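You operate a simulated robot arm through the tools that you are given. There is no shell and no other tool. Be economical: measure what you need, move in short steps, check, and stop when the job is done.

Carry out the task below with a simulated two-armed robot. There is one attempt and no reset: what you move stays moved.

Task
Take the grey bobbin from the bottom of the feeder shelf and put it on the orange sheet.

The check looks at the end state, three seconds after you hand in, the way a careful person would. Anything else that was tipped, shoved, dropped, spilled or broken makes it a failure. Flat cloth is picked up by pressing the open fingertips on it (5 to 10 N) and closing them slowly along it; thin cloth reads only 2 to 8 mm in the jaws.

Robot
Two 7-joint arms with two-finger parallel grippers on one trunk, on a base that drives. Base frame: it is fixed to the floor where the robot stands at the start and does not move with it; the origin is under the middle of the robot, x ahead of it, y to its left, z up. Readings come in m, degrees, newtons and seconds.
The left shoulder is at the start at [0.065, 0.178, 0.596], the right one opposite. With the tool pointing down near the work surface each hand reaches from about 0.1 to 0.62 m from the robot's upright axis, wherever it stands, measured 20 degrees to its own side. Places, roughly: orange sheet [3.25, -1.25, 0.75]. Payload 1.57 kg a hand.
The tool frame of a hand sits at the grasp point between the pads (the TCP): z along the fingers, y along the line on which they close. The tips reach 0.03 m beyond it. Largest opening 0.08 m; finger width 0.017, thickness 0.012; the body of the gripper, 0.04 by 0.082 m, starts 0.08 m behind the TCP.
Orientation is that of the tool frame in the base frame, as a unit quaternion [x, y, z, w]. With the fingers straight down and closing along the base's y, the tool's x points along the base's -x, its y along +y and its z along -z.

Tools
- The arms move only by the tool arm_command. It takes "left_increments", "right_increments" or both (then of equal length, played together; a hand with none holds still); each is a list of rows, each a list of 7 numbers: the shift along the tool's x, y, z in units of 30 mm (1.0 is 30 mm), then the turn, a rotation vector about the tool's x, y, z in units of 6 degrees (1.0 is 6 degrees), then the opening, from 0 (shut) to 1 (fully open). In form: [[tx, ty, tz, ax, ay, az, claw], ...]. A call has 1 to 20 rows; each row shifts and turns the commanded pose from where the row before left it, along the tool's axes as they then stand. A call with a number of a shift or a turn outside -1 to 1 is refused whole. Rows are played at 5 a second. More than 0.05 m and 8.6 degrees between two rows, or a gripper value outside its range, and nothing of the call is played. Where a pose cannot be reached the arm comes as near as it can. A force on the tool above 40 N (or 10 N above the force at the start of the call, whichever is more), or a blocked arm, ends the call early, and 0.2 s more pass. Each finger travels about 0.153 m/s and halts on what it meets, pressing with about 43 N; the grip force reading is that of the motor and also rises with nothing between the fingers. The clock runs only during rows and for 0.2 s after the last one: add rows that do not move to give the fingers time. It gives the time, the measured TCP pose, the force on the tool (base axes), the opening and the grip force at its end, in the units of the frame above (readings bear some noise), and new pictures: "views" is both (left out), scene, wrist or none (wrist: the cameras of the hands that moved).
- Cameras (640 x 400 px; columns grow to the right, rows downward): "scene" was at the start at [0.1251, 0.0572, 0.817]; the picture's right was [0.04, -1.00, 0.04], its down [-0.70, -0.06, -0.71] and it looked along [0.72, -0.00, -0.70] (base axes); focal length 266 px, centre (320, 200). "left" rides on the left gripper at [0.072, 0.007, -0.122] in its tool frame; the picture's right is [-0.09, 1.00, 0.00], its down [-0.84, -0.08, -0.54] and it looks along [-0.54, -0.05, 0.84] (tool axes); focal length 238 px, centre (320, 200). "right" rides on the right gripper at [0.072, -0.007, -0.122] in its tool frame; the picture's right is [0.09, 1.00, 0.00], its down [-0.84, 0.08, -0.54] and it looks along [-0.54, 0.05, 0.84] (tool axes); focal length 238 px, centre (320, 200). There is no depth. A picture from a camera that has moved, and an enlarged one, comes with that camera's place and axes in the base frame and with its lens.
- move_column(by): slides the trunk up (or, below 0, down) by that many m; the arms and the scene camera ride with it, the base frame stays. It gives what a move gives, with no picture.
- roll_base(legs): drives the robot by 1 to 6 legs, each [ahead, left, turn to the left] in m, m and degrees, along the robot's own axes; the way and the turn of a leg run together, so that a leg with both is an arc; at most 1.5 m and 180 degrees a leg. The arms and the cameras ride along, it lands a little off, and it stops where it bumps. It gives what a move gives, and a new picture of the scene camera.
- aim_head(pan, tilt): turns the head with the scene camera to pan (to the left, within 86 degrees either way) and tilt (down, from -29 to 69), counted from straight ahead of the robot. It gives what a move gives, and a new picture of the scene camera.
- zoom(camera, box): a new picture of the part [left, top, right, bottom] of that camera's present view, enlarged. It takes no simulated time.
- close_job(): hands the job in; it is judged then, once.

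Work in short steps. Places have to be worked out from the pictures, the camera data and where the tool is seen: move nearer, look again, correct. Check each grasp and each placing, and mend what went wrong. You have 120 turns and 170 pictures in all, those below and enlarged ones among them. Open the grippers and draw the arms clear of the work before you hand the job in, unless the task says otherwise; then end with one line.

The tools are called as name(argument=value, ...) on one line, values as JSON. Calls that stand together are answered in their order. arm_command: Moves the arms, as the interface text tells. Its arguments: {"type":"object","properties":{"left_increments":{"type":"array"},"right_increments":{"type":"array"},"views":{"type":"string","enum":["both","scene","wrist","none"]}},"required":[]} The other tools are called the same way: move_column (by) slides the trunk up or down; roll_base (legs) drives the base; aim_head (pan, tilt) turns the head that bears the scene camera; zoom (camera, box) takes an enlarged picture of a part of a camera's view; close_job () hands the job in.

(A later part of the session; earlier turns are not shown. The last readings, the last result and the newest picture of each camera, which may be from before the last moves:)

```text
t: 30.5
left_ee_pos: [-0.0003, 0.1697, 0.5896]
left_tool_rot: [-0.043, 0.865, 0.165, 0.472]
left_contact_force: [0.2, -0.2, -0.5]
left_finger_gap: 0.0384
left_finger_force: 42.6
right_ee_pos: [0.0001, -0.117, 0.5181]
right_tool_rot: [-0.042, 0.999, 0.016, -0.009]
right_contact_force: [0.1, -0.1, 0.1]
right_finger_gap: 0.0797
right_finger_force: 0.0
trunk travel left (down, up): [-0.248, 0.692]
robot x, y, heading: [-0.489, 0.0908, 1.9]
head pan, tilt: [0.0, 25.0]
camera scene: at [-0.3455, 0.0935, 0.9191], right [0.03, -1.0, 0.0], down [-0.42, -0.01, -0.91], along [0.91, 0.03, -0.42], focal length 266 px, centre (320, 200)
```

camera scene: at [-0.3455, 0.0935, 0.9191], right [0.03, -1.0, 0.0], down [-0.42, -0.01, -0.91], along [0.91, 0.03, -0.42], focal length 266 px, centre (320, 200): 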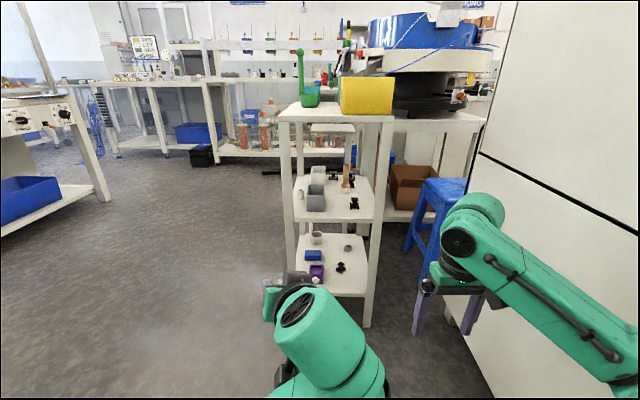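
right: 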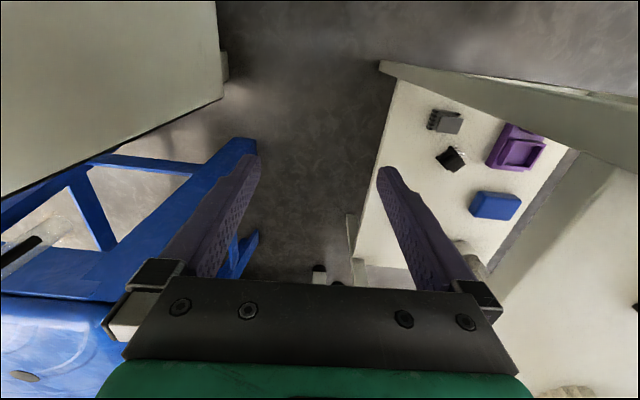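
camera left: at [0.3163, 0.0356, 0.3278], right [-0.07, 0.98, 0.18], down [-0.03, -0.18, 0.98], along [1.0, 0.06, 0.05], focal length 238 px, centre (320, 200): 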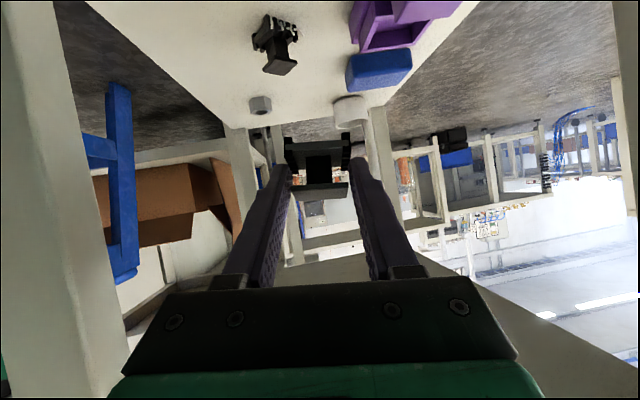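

The shelf and all on it look undisturbed. Now raise further for table height and look out for the orange sheet and a route.

move_column(by=0.45)

aim_head(pan=-10, tilt=18)

aim_head(pan=55, tilt=20)

aim_head(pan=-75, tilt=20)

```text
refused: 0.45 is not a number from -0.4 to 0.4
```

```text
t: 31.2
left_ee_pos: [-0.0002, 0.169, 0.5894]
left_tool_rot: [-0.042, 0.865, 0.165, 0.472]
left_contact_force: [0.0, 0.1, 0.2]
left_finger_gap: 0.0384
left_finger_force: 43.0
right_ee_pos: [-0.0004, -0.1164, 0.5186]
right_tool_rot: [-0.042, 0.999, 0.016, -0.009]
right_contact_force: [0.1, 0.3, -0.6]
right_finger_gap: 0.0797
right_finger_force: 0.1
trunk travel left (down, up): [-0.248, 0.692]
robot x, y, heading: [-0.4906, 0.0891, 1.9]
head pan, tilt: [-10.0, 18.0]
camera scene: at [-0.3452, 0.0773, 0.9305], right [-0.14, -0.99, 0.0], down [-0.31, 0.04, -0.95], along [0.94, -0.14, -0.31], focal length 266 px, centre (320, 200)
```

scene: 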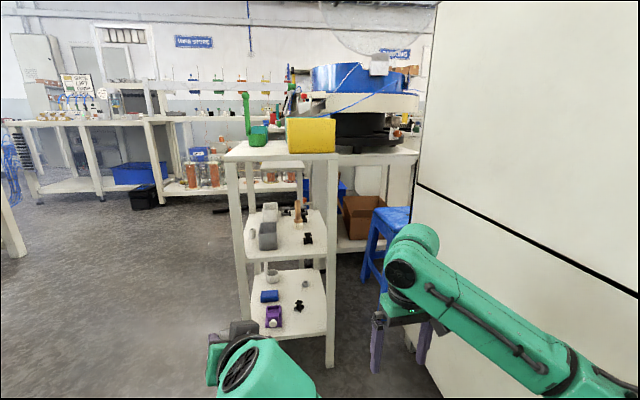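

```text
t: 32.6
left_ee_pos: [-0.0004, 0.1701, 0.5898]
left_tool_rot: [-0.042, 0.865, 0.164, 0.472]
left_contact_force: [-0.2, -0.2, -1.0]
left_finger_gap: 0.0384
left_finger_force: 43.2
right_ee_pos: [0.0005, -0.1166, 0.519]
right_tool_rot: [-0.042, 0.999, 0.016, -0.009]
right_contact_force: [-0.3, 0.0, 0.0]
right_finger_gap: 0.08
right_finger_force: 0.0
trunk travel left (down, up): [-0.248, 0.692]
robot x, y, heading: [-0.4892, 0.0913, 1.4]
head pan, tilt: [55.0, 20.0]
camera scene: at [-0.3865, 0.1685, 0.9273], right [0.84, -0.55, 0.0], down [-0.19, -0.29, -0.94], along [0.52, 0.79, -0.34], focal length 266 px, centre (320, 200)
```

scene: 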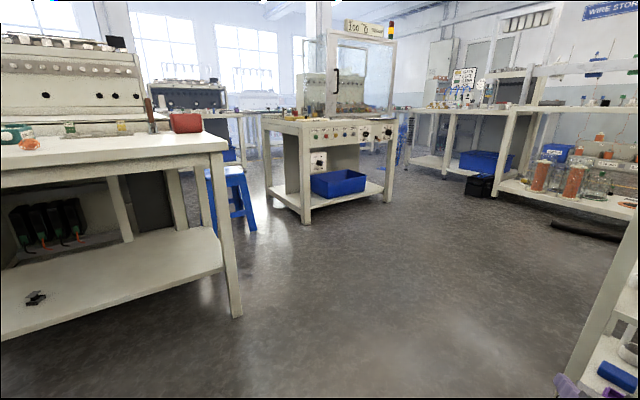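

```text
t: 34.7
left_ee_pos: [0.0001, 0.1703, 0.5897]
left_tool_rot: [-0.042, 0.865, 0.165, 0.472]
left_contact_force: [-0.6, 0.6, -0.6]
left_finger_gap: 0.0382
left_finger_force: 43.6
right_ee_pos: [-0.0003, -0.1153, 0.5175]
right_tool_rot: [-0.041, 0.999, 0.016, -0.007]
right_contact_force: [0.6, 0.2, 0.4]
right_finger_gap: 0.0801
right_finger_force: 0.2
trunk travel left (down, up): [-0.248, 0.692]
robot x, y, heading: [-0.4883, 0.0861, 1.6]
head pan, tilt: [-75.0, 20.0]
camera scene: at [-0.4106, 0.0015, 0.9273], right [-0.96, -0.29, 0.0], down [-0.1, 0.33, -0.94], along [0.27, -0.9, -0.34], focal length 266 px, centre (320, 200)
```

scene: 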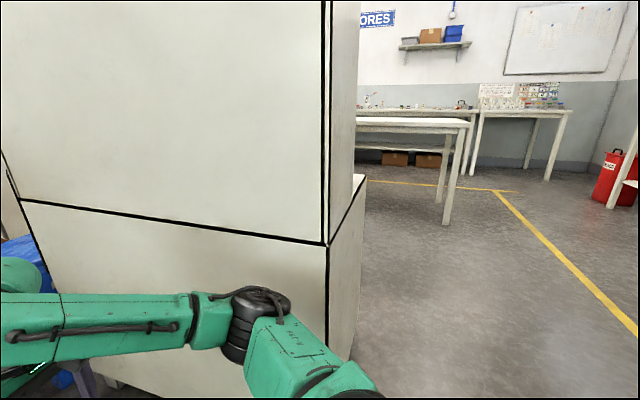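

Raise the trunk for an overview past the shelf and winder.

move_column(by=0.4)

aim_head(pan=-10, tilt=22)

zoom(camera="scene", box=[200, 60, 440, 210])

```text
t: 38.5
left_ee_pos: [0.0, 0.1695, 0.9898]
left_tool_rot: [-0.042, 0.865, 0.165, 0.472]
left_contact_force: [-0.4, 0.3, 0.1]
left_finger_gap: 0.038
left_finger_force: 42.8
right_ee_pos: [0.0003, -0.1163, 0.9193]
right_tool_rot: [-0.043, 0.999, 0.017, -0.009]
right_contact_force: [0.1, 0.6, 0.6]
right_finger_gap: 0.0802
right_finger_force: 0.1
trunk travel left (down, up): [-0.648, 0.292]
robot x, y, heading: [-0.4871, 0.0893, 1.9]
head pan, tilt: [-75.0, 20.0]
```

```text
t: 39.9
left_ee_pos: [0.0005, 0.1696, 0.9887]
left_tool_rot: [-0.042, 0.865, 0.165, 0.473]
left_contact_force: [0.3, -0.3, 0.1]
left_finger_gap: 0.0382
left_finger_force: 42.7
right_ee_pos: [-0.0, -0.1156, 0.9186]
right_tool_rot: [-0.042, 0.999, 0.016, -0.009]
right_contact_force: [-0.3, -0.2, -0.2]
right_finger_gap: 0.0801
right_finger_force: 0.1
trunk travel left (down, up): [-0.648, 0.292]
robot x, y, heading: [-0.489, 0.091, 1.7]
head pan, tilt: [-10.0, 22.0]
camera scene: at [-0.3456, 0.0772, 1.3241], right [-0.14, -0.99, 0.0], down [-0.37, 0.05, -0.93], along [0.92, -0.13, -0.37], focal length 266 px, centre (320, 200)
```

scene: 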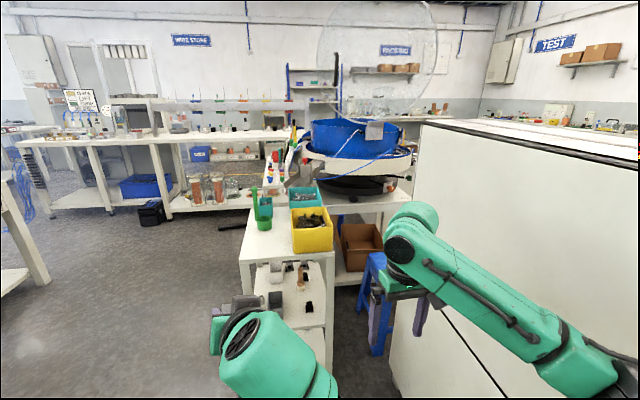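

```text
2.67 times, centred on (320, 135) of scene
camera zoom: at [-0.3456, 0.0772, 1.3241], right [-0.14, -0.99, 0.0], down [-0.37, 0.05, -0.93], along [0.92, -0.13, -0.37], focal length 708 px, centre (320, 373)
```

zoom: 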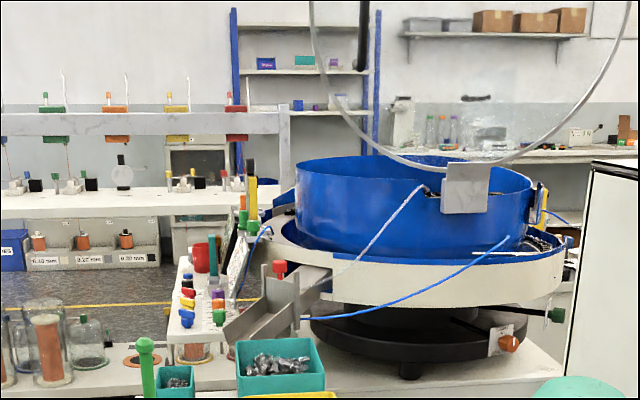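

The sheet's place lies beyond the bowl feeder, so I'll go round the left of the shelf through the open aisle. First leg to about (1.2, 0.8).

roll_base(legs=[[0, 0.58, 0], [0.6, 0.15, 0], [1.1, 0, 0]])

aim_head(pan=-45, tilt=22)

```text
t: 51.5
left_ee_pos: [1.6537, 1.0114, 0.9882]
left_tool_rot: [-0.05, 0.864, 0.169, 0.472]
left_contact_force: [-0.1, -0.4, -0.2]
left_finger_gap: 0.0383
left_finger_force: 42.8
right_ee_pos: [1.6586, 0.7244, 0.9178]
right_tool_rot: [-0.05, 0.999, 0.016, -0.009]
right_contact_force: [0.8, 0.1, 0.8]
right_finger_gap: 0.0802
right_finger_force: 0.1
trunk travel left (down, up): [-0.648, 0.292]
robot x, y, heading: [1.1665, 0.9225, 3.0]
head pan, tilt: [-10.0, 22.0]
camera scene: at [1.3095, 0.913, 1.3241], right [-0.12, -0.99, 0.0], down [-0.37, 0.05, -0.93], along [0.92, -0.12, -0.37], focal length 266 px, centre (320, 200)
```

scene: 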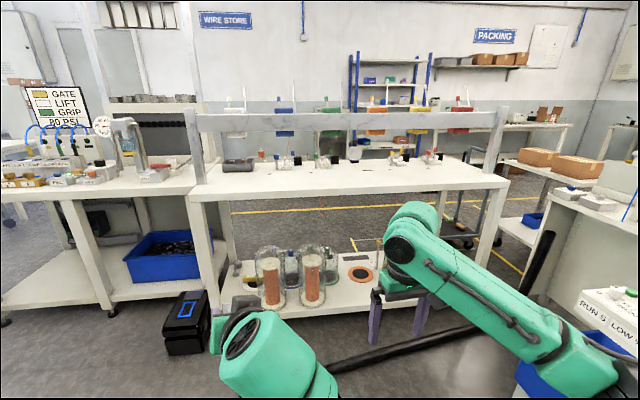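

```text
t: 52.6
left_ee_pos: [1.6533, 1.0109, 0.9887]
left_tool_rot: [-0.051, 0.864, 0.17, 0.471]
left_contact_force: [0.2, 0.2, 0.1]
left_finger_gap: 0.0382
left_finger_force: 43.1
right_ee_pos: [1.6579, 0.7263, 0.9185]
right_tool_rot: [-0.051, 0.999, 0.016, -0.009]
right_contact_force: [-0.1, -0.1, -0.1]
right_finger_gap: 0.0799
right_finger_force: 0.0
trunk travel left (down, up): [-0.648, 0.292]
robot x, y, heading: [1.1667, 0.9221, 2.6]
head pan, tilt: [-45.0, 22.0]
camera scene: at [1.2862, 0.8624, 1.3241], right [-0.67, -0.74, 0.0], down [-0.28, 0.25, -0.93], along [0.69, -0.62, -0.37], focal length 266 px, centre (320, 200)
```

scene: 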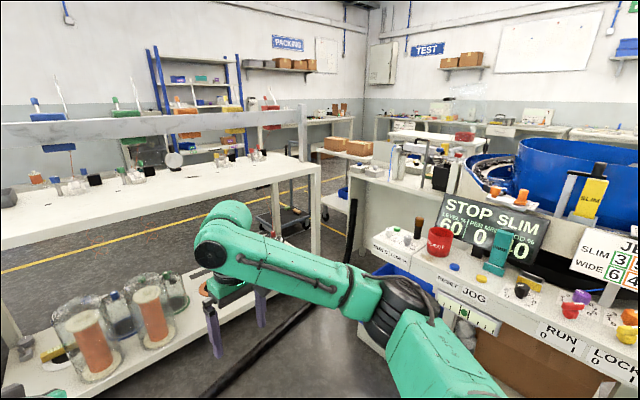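

Passage visible between the wire table and the bowl-feeder table. Zoom around where the sheet should appear (343,149).

zoom(camera="scene", box=[250, 90, 470, 230])

aim_head(pan=-35, tilt=48)

```text
2.86 times, centred on (360, 160) of scene
camera zoom: at [1.2862, 0.8624, 1.3241], right [-0.67, -0.74, 0.0], down [-0.28, 0.25, -0.93], along [0.69, -0.62, -0.37], focal length 759 px, centre (206, 314)
```

zoom: 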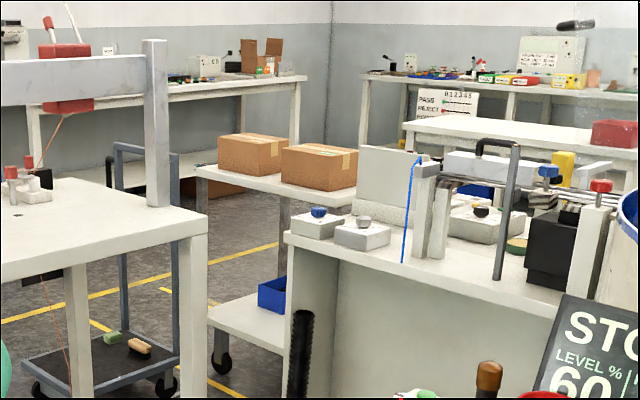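

```text
t: 53.5
left_ee_pos: [1.6541, 1.0116, 0.9892]
left_tool_rot: [-0.051, 0.864, 0.17, 0.471]
left_contact_force: [-0.1, -0.2, -0.3]
left_finger_gap: 0.0383
left_finger_force: 43.4
right_ee_pos: [1.6578, 0.7249, 0.9188]
right_tool_rot: [-0.051, 0.999, 0.016, -0.009]
right_contact_force: [-0.2, -0.1, 0.2]
right_finger_gap: 0.08
right_finger_force: 0.1
trunk travel left (down, up): [-0.648, 0.292]
robot x, y, heading: [1.1665, 0.9202, 2.9]
head pan, tilt: [-35.0, 48.0]
camera scene: at [1.2841, 0.8826, 1.2845], right [-0.53, -0.85, 0.0], down [-0.63, 0.4, -0.67], along [0.57, -0.36, -0.74], focal length 266 px, centre (320, 200)
```

scene: 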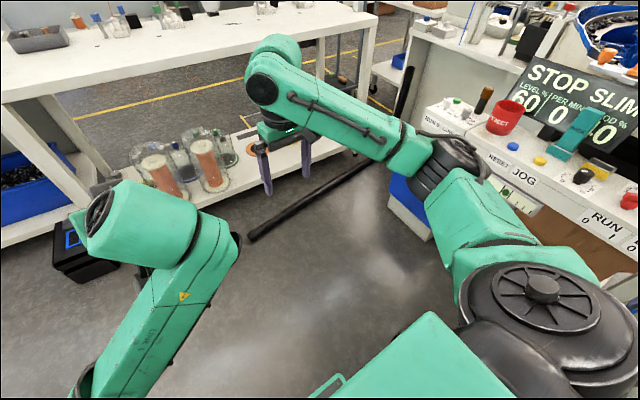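

A long black rod lies on the floor across that passage, so I won't go through there. I'll go back and around the right side of the cabinet instead, where the floor is open.

roll_base(legs=[[-1.1, -0.08, 0], [-0.6, -0.15, 0], [-0.5, -0.05, 0]])

aim_head(pan=-80, tilt=25)

```text
t: 64.7
left_ee_pos: [-0.5133, 0.6148, 0.9893]
left_tool_rot: [-0.064, 0.864, 0.177, 0.468]
left_contact_force: [0.2, -0.2, -0.5]
left_finger_gap: 0.0381
left_finger_force: 42.5
right_ee_pos: [-0.4979, 0.3283, 0.9195]
right_tool_rot: [-0.068, 0.998, 0.016, -0.008]
right_contact_force: [-0.3, -0.1, -1.0]
right_finger_gap: 0.0801
right_finger_force: 0.0
trunk travel left (down, up): [-0.648, 0.292]
robot x, y, heading: [-0.9946, 0.5122, 4.7]
head pan, tilt: [-35.0, 48.0]
camera scene: at [-0.8781, 0.4728, 1.2844], right [-0.5, -0.86, 0.0], down [-0.64, 0.37, -0.67], along [0.58, -0.34, -0.74], focal length 266 px, centre (320, 200)
```

scene: 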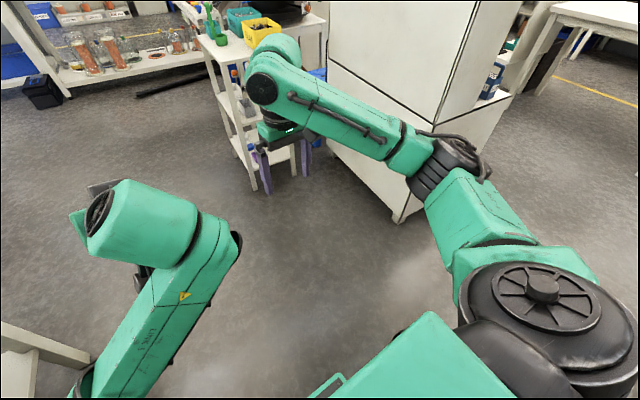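

```text
t: 65.8
left_ee_pos: [-0.5134, 0.6145, 0.9897]
left_tool_rot: [-0.065, 0.864, 0.177, 0.467]
left_contact_force: [-0.4, 0.5, 0.8]
left_finger_gap: 0.0381
left_finger_force: 43.4
right_ee_pos: [-0.4985, 0.3286, 0.9192]
right_tool_rot: [-0.068, 0.998, 0.015, -0.009]
right_contact_force: [-0.7, 0.4, 0.3]
right_finger_gap: 0.0798
right_finger_force: 0.0
trunk travel left (down, up): [-0.648, 0.292]
robot x, y, heading: [-0.9971, 0.5084, 4.9]
head pan, tilt: [-80.0, 25.0]
camera scene: at [-0.9227, 0.4234, 1.3192], right [-0.97, -0.26, 0.0], down [-0.11, 0.41, -0.91], along [0.23, -0.88, -0.42], focal length 266 px, centre (320, 200)
```

scene: 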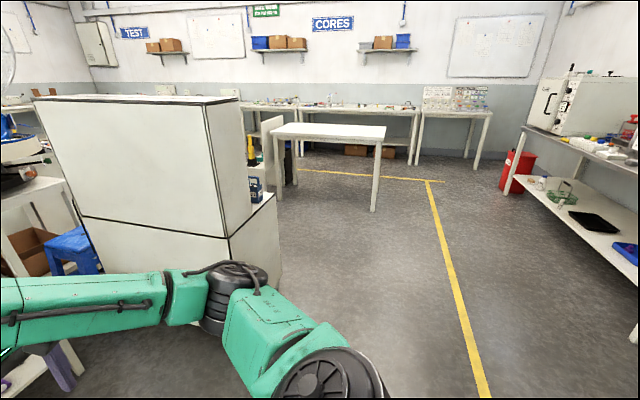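

The aisle behind the cabinet looks passable (cabinet back y≈-0.85, table from y≈-2.25). I back off a bit, straighten and slide right, then look along the aisle.

roll_base(legs=[[-0.25, 0, -5], [0, -1.3, 0], [0, -0.7, 0]])

aim_head(pan=0, tilt=25)

```text
t: 76.9
left_ee_pos: [-0.7811, -1.3858, 0.9893]
left_tool_rot: [-0.024, 0.865, 0.155, 0.476]
left_contact_force: [-0.7, -0.2, -0.3]
left_finger_gap: 0.0384
left_finger_force: 43.4
right_ee_pos: [-0.7939, -1.6707, 0.9194]
right_tool_rot: [-0.02, 1.0, 0.018, -0.008]
right_contact_force: [0.1, -1.0, 0.8]
right_finger_gap: 0.0803
right_finger_force: 0.0
trunk travel left (down, up): [-0.648, 0.292]
robot x, y, heading: [-1.2727, -1.4408, -0.6]
head pan, tilt: [-80.0, 25.0]
camera scene: at [-1.2072, -1.5365, 1.3192], right [-0.99, -0.16, 0.0], down [-0.07, 0.42, -0.91], along [0.15, -0.89, -0.42], focal length 266 px, centre (320, 200)
```

scene: 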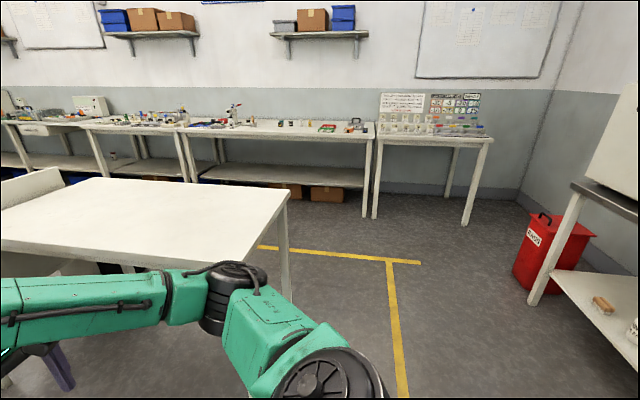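

```text
t: 78.5
left_ee_pos: [-0.7821, -1.3857, 0.99]
left_tool_rot: [-0.024, 0.866, 0.155, 0.476]
left_contact_force: [-0.8, 0.2, -0.2]
left_finger_gap: 0.0382
left_finger_force: 42.6
right_ee_pos: [-0.7944, -1.67, 0.918]
right_tool_rot: [-0.02, 1.0, 0.016, -0.008]
right_contact_force: [-0.4, -0.5, 0.7]
right_finger_gap: 0.08
right_finger_force: 0.0
trunk travel left (down, up): [-0.648, 0.292]
robot x, y, heading: [-1.2752, -1.4423, -0.6]
head pan, tilt: [0.0, 25.0]
camera scene: at [-1.13, -1.4467, 1.3192], right [-0.01, -1.0, 0.0], down [-0.42, 0.01, -0.91], along [0.91, -0.01, -0.42], focal length 266 px, centre (320, 200)
```

scene: 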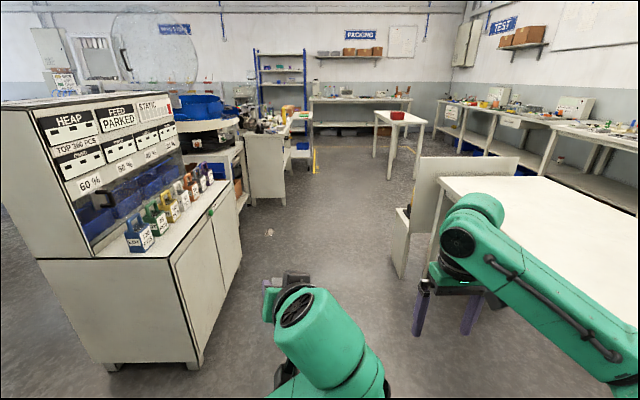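

A clear aisle (y from -0.84 to -2.0). Zoom in on the sheet's direction and on the small thing on the floor.

zoom(camera="scene", box=[220, 80, 440, 250])

```text
2.35 times, centred on (330, 165) of scene
camera zoom: at [-1.13, -1.4467, 1.3192], right [-0.01, -1.0, 0.0], down [-0.42, 0.01, -0.91], along [0.91, -0.01, -0.42], focal length 625 px, centre (296, 282)
```

zoom: 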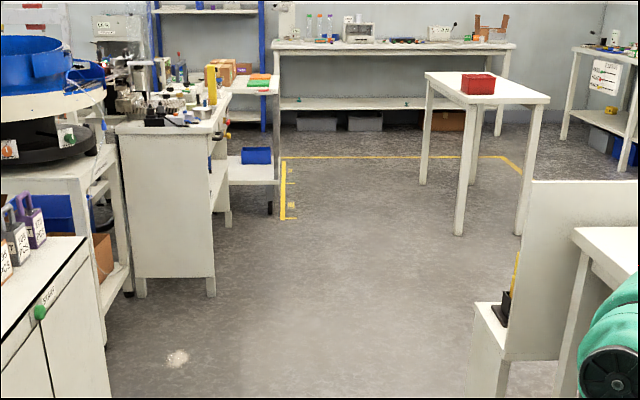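

The orange (and green) sheets lie on the trolley table ahead, right of the bowl machine; a white spill on the floor at about (1.0, -1.0) is to be avoided. Driving ahead along y≈-1.45.

roll_base(legs=[[1.45, 0, 0.6], [1.45, 0, 0]])

aim_head(pan=10, tilt=30)

```text
t: 92.6
left_ee_pos: [2.144, -1.4261, 0.9899]
left_tool_rot: [-0.026, 0.866, 0.157, 0.475]
left_contact_force: [-0.5, -0.5, 0.1]
left_finger_gap: 0.0384
left_finger_force: 42.8
right_ee_pos: [2.1323, -1.7125, 0.9183]
right_tool_rot: [-0.023, 1.0, 0.016, -0.008]
right_contact_force: [0.2, 0.4, 0.6]
right_finger_gap: 0.0799
right_finger_force: 0.1
trunk travel left (down, up): [-0.648, 0.292]
robot x, y, heading: [1.652, -1.489, -0.4]
head pan, tilt: [0.0, 25.0]
camera scene: at [1.7957, -1.4895, 1.3192], right [-0.01, -1.0, 0.0], down [-0.42, 0.0, -0.91], along [0.91, -0.01, -0.42], focal length 266 px, centre (320, 200)
```

scene: 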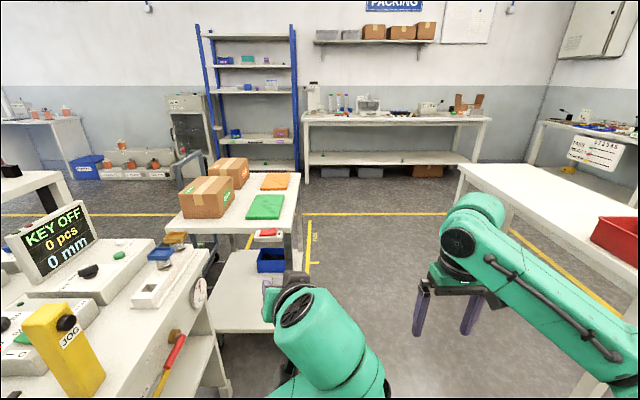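

```text
t: 93.3
left_ee_pos: [2.1444, -1.4268, 0.989]
left_tool_rot: [-0.026, 0.865, 0.156, 0.476]
left_contact_force: [0.6, 0.0, 0.2]
left_finger_gap: 0.0384
left_finger_force: 42.4
right_ee_pos: [2.1334, -1.7123, 0.9191]
right_tool_rot: [-0.023, 1.0, 0.016, -0.009]
right_contact_force: [0.5, 0.4, 0.4]
right_finger_gap: 0.0799
right_finger_force: 0.3
trunk travel left (down, up): [-0.648, 0.292]
robot x, y, heading: [1.6562, -1.4907, -0.5]
head pan, tilt: [10.0, 30.0]
camera scene: at [1.7927, -1.4739, 1.3113], right [0.17, -0.99, 0.0], down [-0.49, -0.08, -0.87], along [0.85, 0.14, -0.5], focal length 266 px, centre (320, 200)
```

scene: 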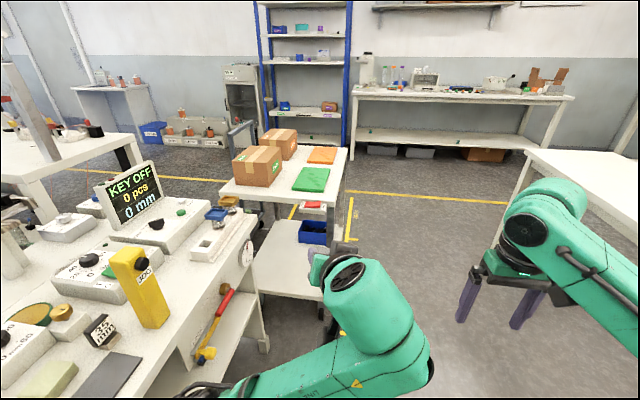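

Orange sheet at about (3.27, -1.24, 0.75) near the trolley's right edge (y≈-1.36). I drive on to about (3.38, -1.8), which leaves free floor all round.

roll_base(legs=[[0.9, -0.3, 0], [0.83, 0, 0.5]])

aim_head(pan=45, tilt=45)

```text
t: 102.2
left_ee_pos: [3.8647, -1.7648, 0.9895]
left_tool_rot: [-0.013, 0.866, 0.149, 0.478]
left_contact_force: [-0.4, 0.8, 0.4]
left_finger_gap: 0.0382
left_finger_force: 43.3
right_ee_pos: [3.8454, -2.0499, 0.9185]
right_tool_rot: [-0.009, 1.0, 0.017, -0.008]
right_contact_force: [0.2, 0.3, -0.5]
right_finger_gap: 0.08
right_finger_force: 0.1
trunk travel left (down, up): [-0.648, 0.292]
robot x, y, heading: [3.3712, -1.8123, -2.1]
head pan, tilt: [10.0, 30.0]
camera scene: at [3.513, -1.8014, 1.3113], right [0.14, -0.99, 0.0], down [-0.5, -0.07, -0.87], along [0.86, 0.12, -0.5], focal length 266 px, centre (320, 200)
```

scene: 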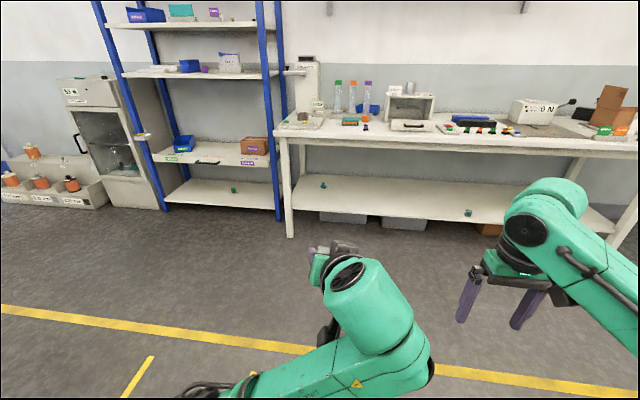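

```text
t: 103.3
left_ee_pos: [3.8649, -1.7652, 0.9893]
left_tool_rot: [-0.014, 0.866, 0.15, 0.478]
left_contact_force: [0.6, 0.4, -0.9]
left_finger_gap: 0.0383
left_finger_force: 43.0
right_ee_pos: [3.846, -2.0497, 0.9201]
right_tool_rot: [-0.008, 1.0, 0.016, -0.008]
right_contact_force: [0.7, -0.5, 0.0]
right_finger_gap: 0.08
right_finger_force: 0.0
trunk travel left (down, up): [-0.648, 0.292]
robot x, y, heading: [3.3702, -1.8099, -2.1]
head pan, tilt: [45.0, 45.0]
camera scene: at [3.483, -1.7586, 1.2887], right [0.68, -0.73, 0.0], down [-0.52, -0.48, -0.71], along [0.52, 0.48, -0.71], focal length 266 px, centre (320, 200)
```

scene: 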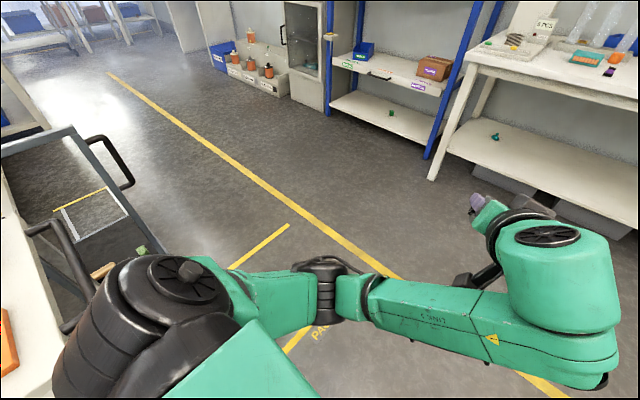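

Open space ahead, so I restore the left hand to the 42° forward tilt without yaw here.

arm_command(left_increments=[[0.29, 0.49, -0.24, 0.55, 0.5, -0.16, 0.2], [0.29, 0.49, -0.24, 0.55, 0.5, -0.16, 0.2], [0.29, 0.49, -0.24, 0.55, 0.5, -0.16, 0.2], [0.29, 0.49, -0.24, 0.55, 0.5, -0.16, 0.2], [0.29, 0.49, -0.24, 0.55, 0.5, -0.16, 0.2], [0, 0, 0, 0, 0, 0, 0.2], [0, 0, 0, 0, 0, 0, 0.2]], views="both")

```text
t: 104.4
left_ee_pos: [3.8225, -1.6559, 0.9853]
left_tool_rot: [-0.005, 0.911, 0.127, 0.394]
left_contact_force: [0.3, 0.8, -0.4]
left_finger_gap: 0.0382
left_finger_force: 42.7
left hand out of reach, approached as far as the arm can: row 5
right_ee_pos: [3.8456, -2.0503, 0.9183]
right_tool_rot: [-0.008, 1.0, 0.016, -0.008]
right_contact_force: [0.2, -0.5, 0.8]
right_finger_gap: 0.08
right_finger_force: 0.1
trunk travel left (down, up): [-0.648, 0.292]
robot x, y, heading: [3.3749, -1.8116, -2.0]
head pan, tilt: [45.0, 45.0]
stopped in row 5 (left hand): the arm was blocked; the commanded pose is now the measured one
camera scene: at [3.4829, -1.7579, 1.2886], right [0.68, -0.73, 0.0], down [-0.52, -0.48, -0.71], along [0.52, 0.48, -0.71], focal length 266 px, centre (320, 200)
camera left: at [3.6848, -1.6713, 1.0151], right [-0.05, 0.96, 0.29], down [0.2, -0.28, 0.94], along [0.98, 0.1, -0.17], focal length 238 px, centre (320, 200)
```

scene: 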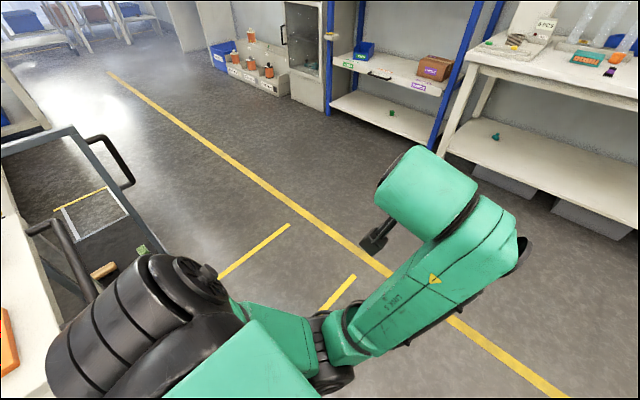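
left: 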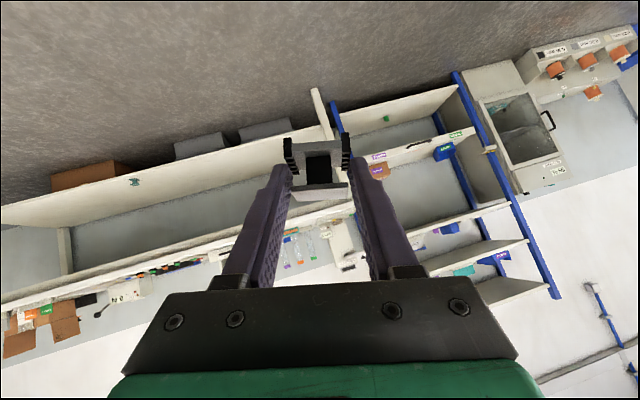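

Orientation is nearly right: only about 13° of roll remains. I extend forward slightly to give the elbow room and take that roll out.

arm_command(left_increments=[[-0.35, -0.05, 0.35, 0, 0, 0, 0.2], [-0.29, -0.05, 0.3, 0.39, 0.06, -0.41, 0.2], [-0.15, 0, 0.15, 0.39, 0.06, -0.41, 0.2], [0, 0, 0, 0.39, 0.06, -0.41, 0.2], [0, 0, 0, 0.39, 0.06, -0.41, 0.2], [0, 0, 0, 0, 0, 0, 0.2]], views="both")

```text
t: 105.8
left_ee_pos: [3.8592, -1.6318, 0.9862]
left_tool_rot: [-0.056, 0.915, 0.063, 0.395]
left_contact_force: [-0.5, -0.2, 0.5]
left_finger_gap: 0.0382
left_finger_force: 42.7
right_ee_pos: [3.8457, -2.05, 0.9189]
right_tool_rot: [-0.008, 1.0, 0.017, -0.008]
right_contact_force: [-0.5, 0.2, -0.2]
right_finger_gap: 0.0799
right_finger_force: 0.0
trunk travel left (down, up): [-0.648, 0.292]
robot x, y, heading: [3.3715, -1.8117, -2.0]
head pan, tilt: [45.0, 45.0]
camera scene: at [3.4829, -1.7586, 1.2886], right [0.68, -0.73, 0.0], down [-0.52, -0.48, -0.71], along [0.52, 0.48, -0.71], focal length 266 px, centre (320, 200)
camera left: at [3.7214, -1.6485, 1.0168], right [-0.09, 0.99, 0.14], down [0.2, -0.12, 0.97], along [0.98, 0.11, -0.18], focal length 238 px, centre (320, 200)
```

scene: 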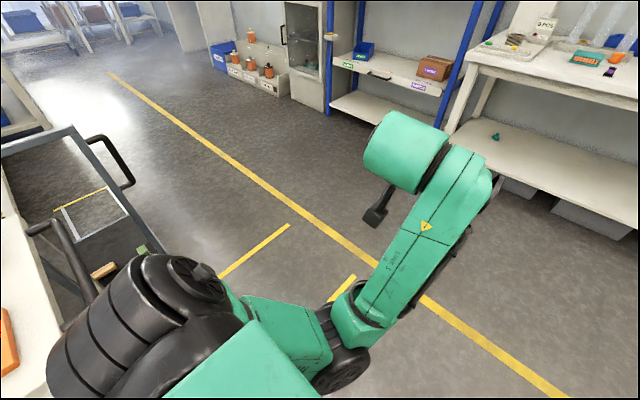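
left: 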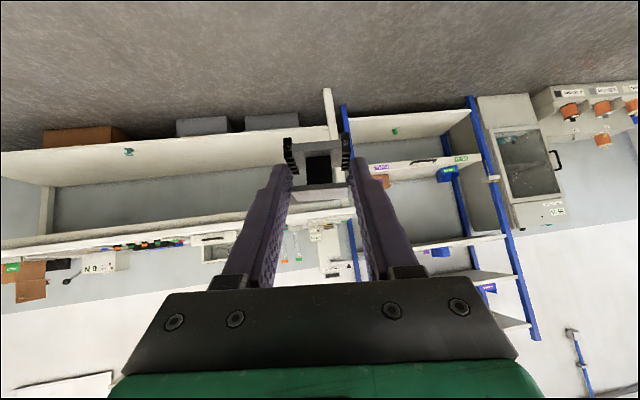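

Good: the bobbin is now within about 6° of upright. Before turning I look left at the trolley and the hand cart next to it.

aim_head(pan=86, tilt=45)

```text
t: 106.8
left_ee_pos: [3.8593, -1.6326, 0.9877]
left_tool_rot: [-0.055, 0.915, 0.059, 0.396]
left_contact_force: [0.0, 0.1, -1.1]
left_finger_gap: 0.0383
left_finger_force: 43.1
right_ee_pos: [3.8448, -2.0503, 0.9184]
right_tool_rot: [-0.008, 1.0, 0.017, -0.008]
right_contact_force: [-0.1, 0.5, 0.4]
right_finger_gap: 0.0797
right_finger_force: 0.0
trunk travel left (down, up): [-0.648, 0.292]
robot x, y, heading: [3.3708, -1.8094, -2.1]
head pan, tilt: [85.9, 45.0]
camera scene: at [3.4321, -1.733, 1.2887], right [0.99, -0.11, 0.0], down [-0.08, -0.7, -0.71], along [0.08, 0.7, -0.71], focal length 266 px, centre (320, 200)
```

scene: 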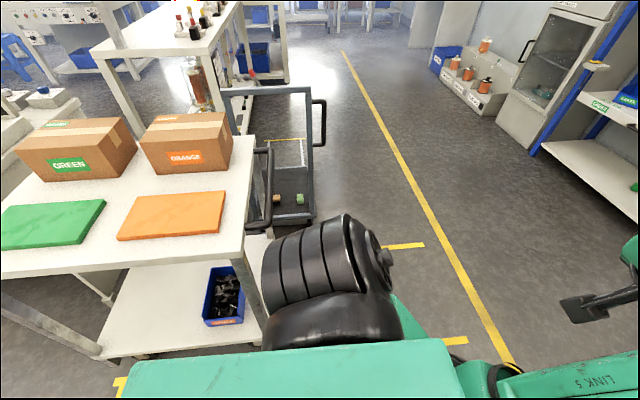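

The orange sheet is a flat pad at about (3.10, -1.22); a hand-cart handle stands beyond the trolley at x≈3.4. I'll tuck the right hand back and up first so that it stays clear after turning.

arm_command(right_increments=[[0.9, 0, -0.9, 0, 0, 0, 1], [0.9, 0, -0.9, 0, 0, 0, 1], [0.9, 0, -0.9, 0, 0, 0, 1], [0.9, 0, -0.9, 0, 0, 0, 1], [0.9, 0, -0.9, 0, 0, 0, 1], [0.9, 0, -0.9, 0, 0, 0, 1], [0, 0, 0, 0, 0, 0, 1]], views="none")

aim_head(pan=0, tilt=45)

```text
t: 108.5
left_ee_pos: [3.8581, -1.6323, 0.987]
left_tool_rot: [-0.057, 0.914, 0.061, 0.397]
left_contact_force: [-0.7, -0.6, 0.0]
left_finger_gap: 0.0384
left_finger_force: 43.2
right_ee_pos: [3.6832, -2.0585, 1.0784]
right_tool_rot: [-0.007, 1.0, 0.017, -0.009]
right_contact_force: [0.1, -0.1, -1.2]
right_finger_gap: 0.0798
right_finger_force: 0.0
trunk travel left (down, up): [-0.648, 0.292]
robot x, y, heading: [3.3737, -1.8099, -2.0]
head pan, tilt: [85.9, 45.0]
```

```text
t: 110.0
left_ee_pos: [3.8592, -1.633, 0.9893]
left_tool_rot: [-0.056, 0.914, 0.061, 0.398]
left_contact_force: [-0.4, -0.2, 0.0]
left_finger_gap: 0.0384
left_finger_force: 43.3
right_ee_pos: [3.6832, -2.0582, 1.0806]
right_tool_rot: [-0.008, 1.0, 0.016, -0.008]
right_contact_force: [-0.8, -0.1, -0.4]
right_finger_gap: 0.0799
right_finger_force: 0.2
trunk travel left (down, up): [-0.648, 0.292]
robot x, y, heading: [3.375, -1.8129, -1.9]
head pan, tilt: [0.0, 45.0]
camera scene: at [3.5046, -1.8167, 1.2886], right [-0.04, -1.0, 0.0], down [-0.71, 0.02, -0.71], along [0.71, -0.02, -0.71], focal length 266 px, centre (320, 200)
```

scene: 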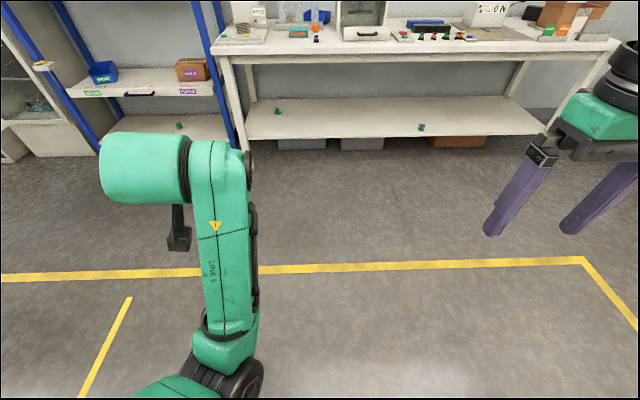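

Now turn left 92° in place so the robot faces the trolley.

roll_base(legs=[[0, 0, 92]])

```text
t: 114.4
left_ee_pos: [3.1667, -1.3371, 0.9901]
left_tool_rot: [0.702, -0.587, -0.331, -0.23]
left_contact_force: [-0.1, -0.1, -0.7]
left_finger_gap: 0.0385
left_finger_force: 42.5
right_ee_pos: [3.6003, -1.4884, 1.0804]
right_tool_rot: [0.732, -0.681, -0.006, 0.017]
right_contact_force: [-0.1, -0.2, -0.1]
right_finger_gap: 0.0799
right_finger_force: 0.1
trunk travel left (down, up): [-0.648, 0.292]
robot x, y, heading: [3.3707, -1.813, 91.2]
head pan, tilt: [0.0, 45.0]
camera scene: at [3.3704, -1.6805, 1.2886], right [1.0, 0.02, 0.0], down [0.01, -0.71, -0.71], along [-0.01, 0.71, -0.71], focal length 266 px, centre (320, 200)
```

scene: 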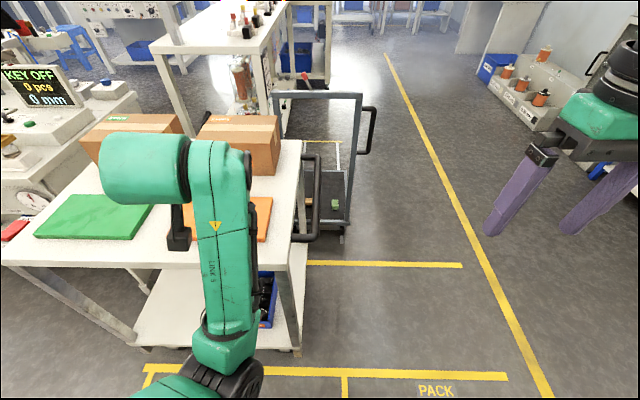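

The sheet spans roughly x 2.98–3.23, y -1.29…-1.15. I drive 10 cm ahead and 6.5 cm left so the bobbin comes over its middle.

roll_base(legs=[[0.1, 0.065, -1]])

zoom(camera="left", box=[0, 0, 640, 400])

```text
t: 115.7
left_ee_pos: [3.1061, -1.2316, 0.9911]
left_tool_rot: [0.697, -0.593, -0.33, -0.232]
left_contact_force: [-0.2, -0.1, -1.0]
left_finger_gap: 0.0382
left_finger_force: 43.0
right_ee_pos: [3.5395, -1.3904, 1.0802]
right_tool_rot: [0.727, -0.687, -0.005, 0.017]
right_contact_force: [0.1, -0.5, -0.9]
right_finger_gap: 0.0802
right_finger_force: 0.0
trunk travel left (down, up): [-0.648, 0.292]
robot x, y, heading: [3.303, -1.7113, 90.4]
head pan, tilt: [0.0, 45.0]
camera scene: at [3.3048, -1.5789, 1.2887], right [1.0, 0.0, 0.0], down [0.0, -0.71, -0.71], along [0.0, 0.71, -0.71], focal length 266 px, centre (320, 200)
```

scene: 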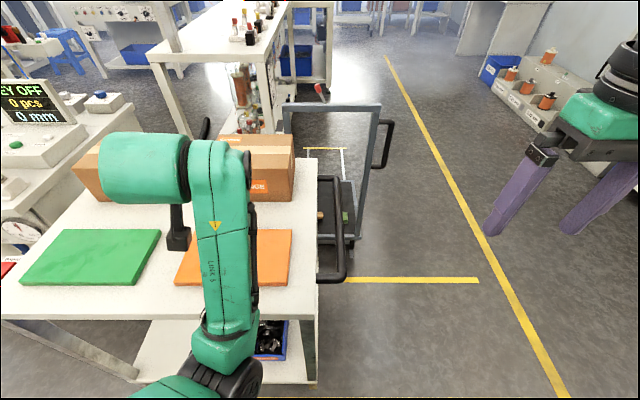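

```text
1.00 times, centred on (320, 200) of left
camera zoom: at [3.128, -1.3681, 1.0191], right [-0.98, -0.13, 0.14], down [0.11, 0.19, 0.98], along [-0.15, 0.97, -0.17], focal length 238 px, centre (320, 200)
```

zoom: 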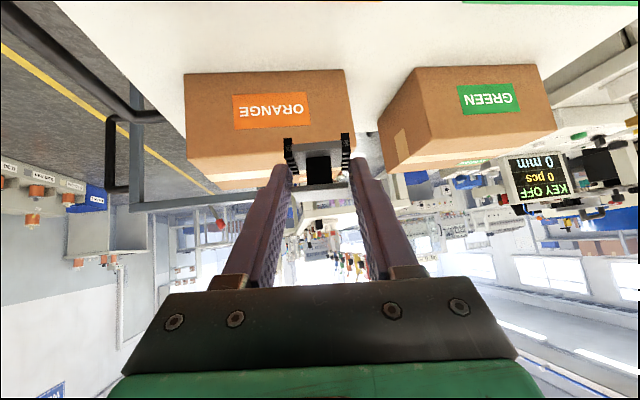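

Placement lines up. But lowering the trunk now would bring the low elbow to the trolley edge, so I back off 10 cm and reach out forward and down with the arm, also trimming the last tilt.

roll_base(legs=[[-0.1, 0, 0]])

arm_command(left_increments=[[-0.05, -0.135, 0.7, 0.08, 0.133, -0.073, 0.2], [-0.05, -0.135, 0.7, 0.08, 0.133, -0.073, 0.2], [-0.05, -0.135, 0.7, 0.08, 0.133, -0.073, 0.2], [-0.05, -0.135, 0.7, 0.08, 0.133, -0.073, 0.2], [-0.05, -0.135, 0.7, 0.08, 0.133, -0.073, 0.2], [-0.05, -0.135, 0.7, 0.08, 0.133, -0.073, 0.2], [0, 0, 0, 0, 0, 0, 0.2]], views="both")

```text
t: 116.8
left_ee_pos: [3.1046, -1.3314, 0.989]
left_tool_rot: [0.698, -0.593, -0.329, -0.231]
left_contact_force: [-0.5, -0.3, -1.0]
left_finger_gap: 0.0381
left_finger_force: 42.8
right_ee_pos: [3.5379, -1.4897, 1.0806]
right_tool_rot: [0.727, -0.686, -0.006, 0.017]
right_contact_force: [-0.2, -0.7, -0.2]
right_finger_gap: 0.08
right_finger_force: 0.0
trunk travel left (down, up): [-0.648, 0.292]
robot x, y, heading: [3.3033, -1.8081, 90.3]
head pan, tilt: [0.0, 45.0]
camera scene: at [3.3046, -1.6784, 1.2886], right [1.0, 0.0, 0.0], down [0.0, -0.71, -0.71], along [0.0, 0.71, -0.71], focal length 266 px, centre (320, 200)
```

scene: 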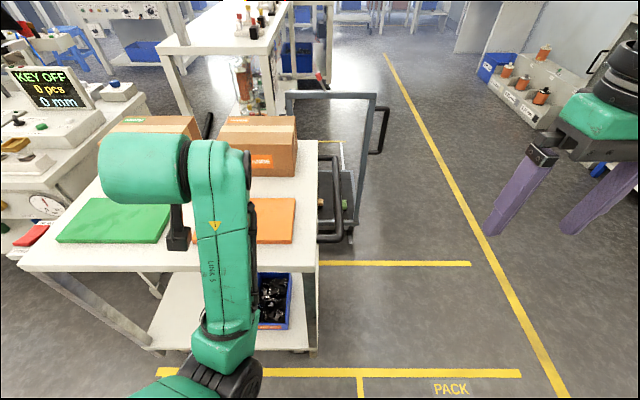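

```text
t: 118.4
left_ee_pos: [3.1079, -1.2321, 0.9083]
left_tool_rot: [0.718, -0.593, -0.28, -0.231]
left_contact_force: [-0.4, 0.3, 0.6]
left_finger_gap: 0.0382
left_finger_force: 42.5
right_ee_pos: [3.5399, -1.492, 1.0799]
right_tool_rot: [0.727, -0.687, -0.005, 0.018]
right_contact_force: [0.8, 0.1, 0.5]
right_finger_gap: 0.0801
right_finger_force: 0.0
trunk travel left (down, up): [-0.648, 0.292]
robot x, y, heading: [3.3021, -1.8091, 90.2]
head pan, tilt: [0.0, 45.0]
camera scene: at [3.3047, -1.6792, 1.2887], right [1.0, 0.0, 0.0], down [0.0, -0.71, -0.71], along [0.0, 0.71, -0.71], focal length 266 px, centre (320, 200)
camera left: at [3.127, -1.3667, 0.9491], right [-0.99, -0.12, 0.06], down [0.03, 0.26, 0.97], along [-0.13, 0.96, -0.25], focal length 238 px, centre (320, 200)
```

scene: 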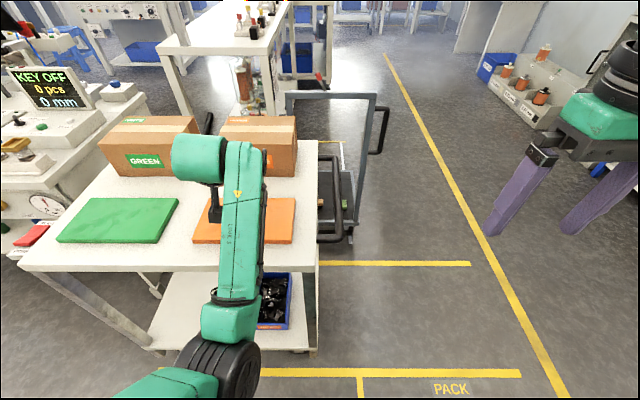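
left: 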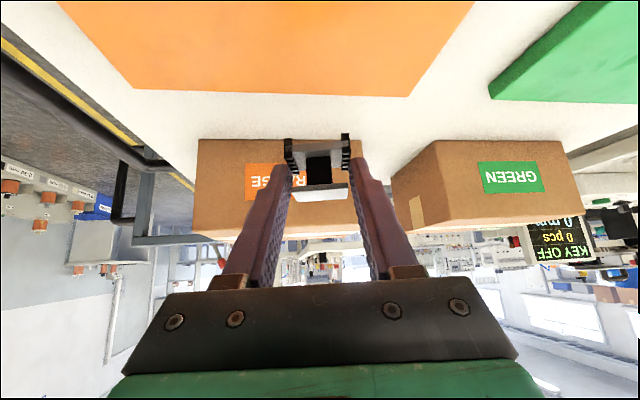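

Bobbin is now upright and over the middle of the sheet (3.105, -1.218). Lower 8 cm straight down.

arm_command(left_increments=[[0.45, 0, 0.49, 0, 0, 0, 0.2], [0.45, 0, 0.49, 0, 0, 0, 0.2], [0.45, 0, 0.49, 0, 0, 0, 0.2], [0.45, 0, 0.49, 0, 0, 0, 0.2], [0, 0, 0, 0, 0, 0, 0.2]], views="both")

```text
t: 119.6
left_ee_pos: [3.0983, -1.2279, 0.8485]
left_tool_rot: [0.714, -0.585, -0.303, -0.239]
left_contact_force: [-5.1, 8.9, 34.1]
left_finger_gap: 0.0385
left_finger_force: 43.1
right_ee_pos: [3.5408, -1.4941, 1.0818]
right_tool_rot: [0.726, -0.687, -0.008, 0.016]
right_contact_force: [-0.3, 0.2, 0.1]
right_finger_gap: 0.08
right_finger_force: 0.1
trunk travel left (down, up): [-0.648, 0.292]
robot x, y, heading: [3.3068, -1.8122, 90.2]
head pan, tilt: [0.0, 45.0]
camera scene: at [3.3059, -1.6841, 1.2898], right [1.0, 0.0, 0.0], down [0.0, -0.7, -0.71], along [0.0, 0.71, -0.7], focal length 266 px, centre (320, 200)
camera left: at [3.1205, -1.3641, 0.8823], right [-0.99, -0.14, 0.08], down [0.05, 0.21, 0.98], along [-0.15, 0.97, -0.21], focal length 238 px, centre (320, 200)
```

scene: 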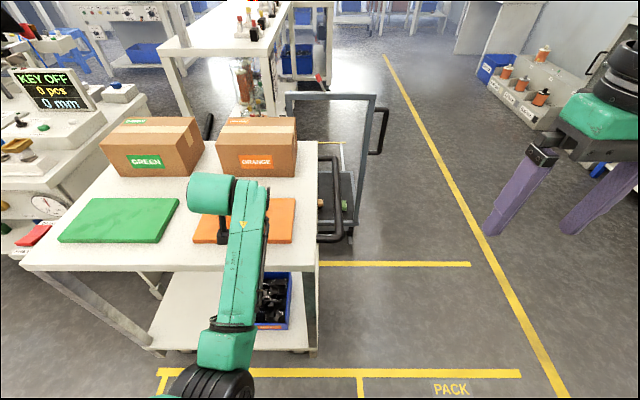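
left: 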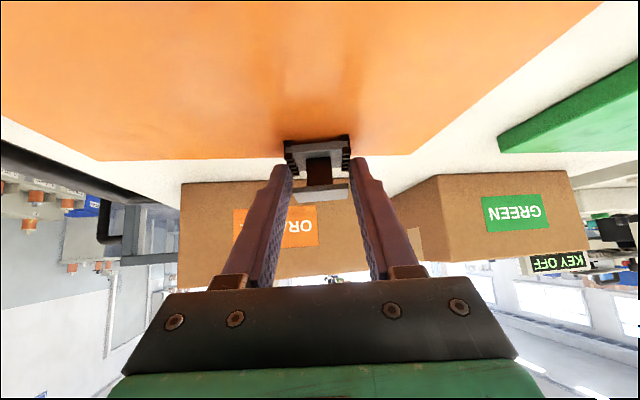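

Contact came 5 cm early: the two wrist views together give the pad's top at z≈0.818, so the sheet is really centred near (3.14, -1.27) and the bobbin is at its far edge. Lift and shift 5.5 cm toward me and 3.5 cm right.

arm_command(left_increments=[[-0.59, 0, -0.59, 0, 0, 0, 0.2], [-0.59, 0, -0.59, 0, 0, 0, 0.2], [0.71, -0.385, -0.73, 0, 0, 0, 0.2], [0.71, -0.385, -0.73, 0, 0, 0, 0.2], [0, 0, 0, 0, 0, 0, 0.2]], views="both")

```text
t: 120.7
left_ee_pos: [3.1058, -1.2536, 0.9719]
left_tool_rot: [0.694, -0.556, -0.372, -0.267]
left_contact_force: [0.4, 0.5, -0.9]
left_finger_gap: 0.0384
left_finger_force: 43.2
right_ee_pos: [3.5388, -1.4913, 1.0798]
right_tool_rot: [0.726, -0.688, -0.008, 0.017]
right_contact_force: [0.8, -0.1, -0.1]
right_finger_gap: 0.0797
right_finger_force: 0.0
trunk travel left (down, up): [-0.648, 0.292]
robot x, y, heading: [3.3035, -1.8095, 90.3]
head pan, tilt: [0.0, 45.0]
stopped in row 5 (left hand): the arm was blocked; the commanded pose is now the measured one
camera scene: at [3.3048, -1.6787, 1.2886], right [1.0, 0.0, 0.0], down [0.0, -0.71, -0.71], along [0.0, 0.71, -0.71], focal length 266 px, centre (320, 200)
camera left: at [3.1339, -1.3922, 0.9836], right [-0.98, -0.19, 0.12], down [0.1, 0.07, 0.99], along [-0.19, 0.98, -0.05], focal length 238 px, centre (320, 200)
```

scene: 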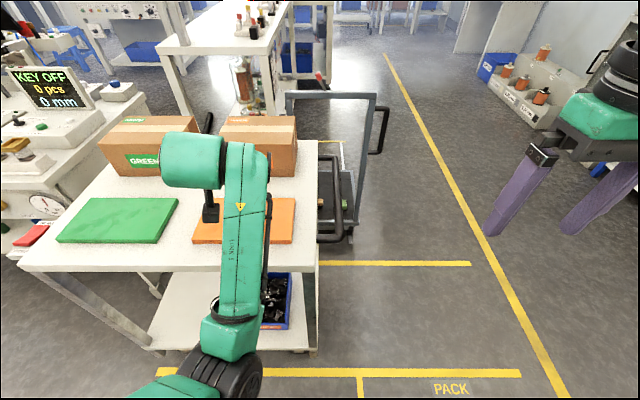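
left: 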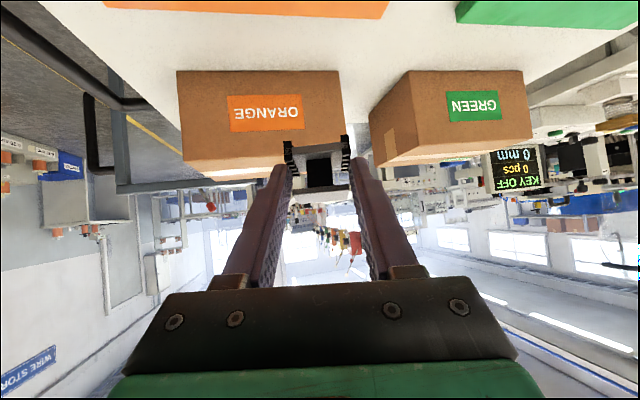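

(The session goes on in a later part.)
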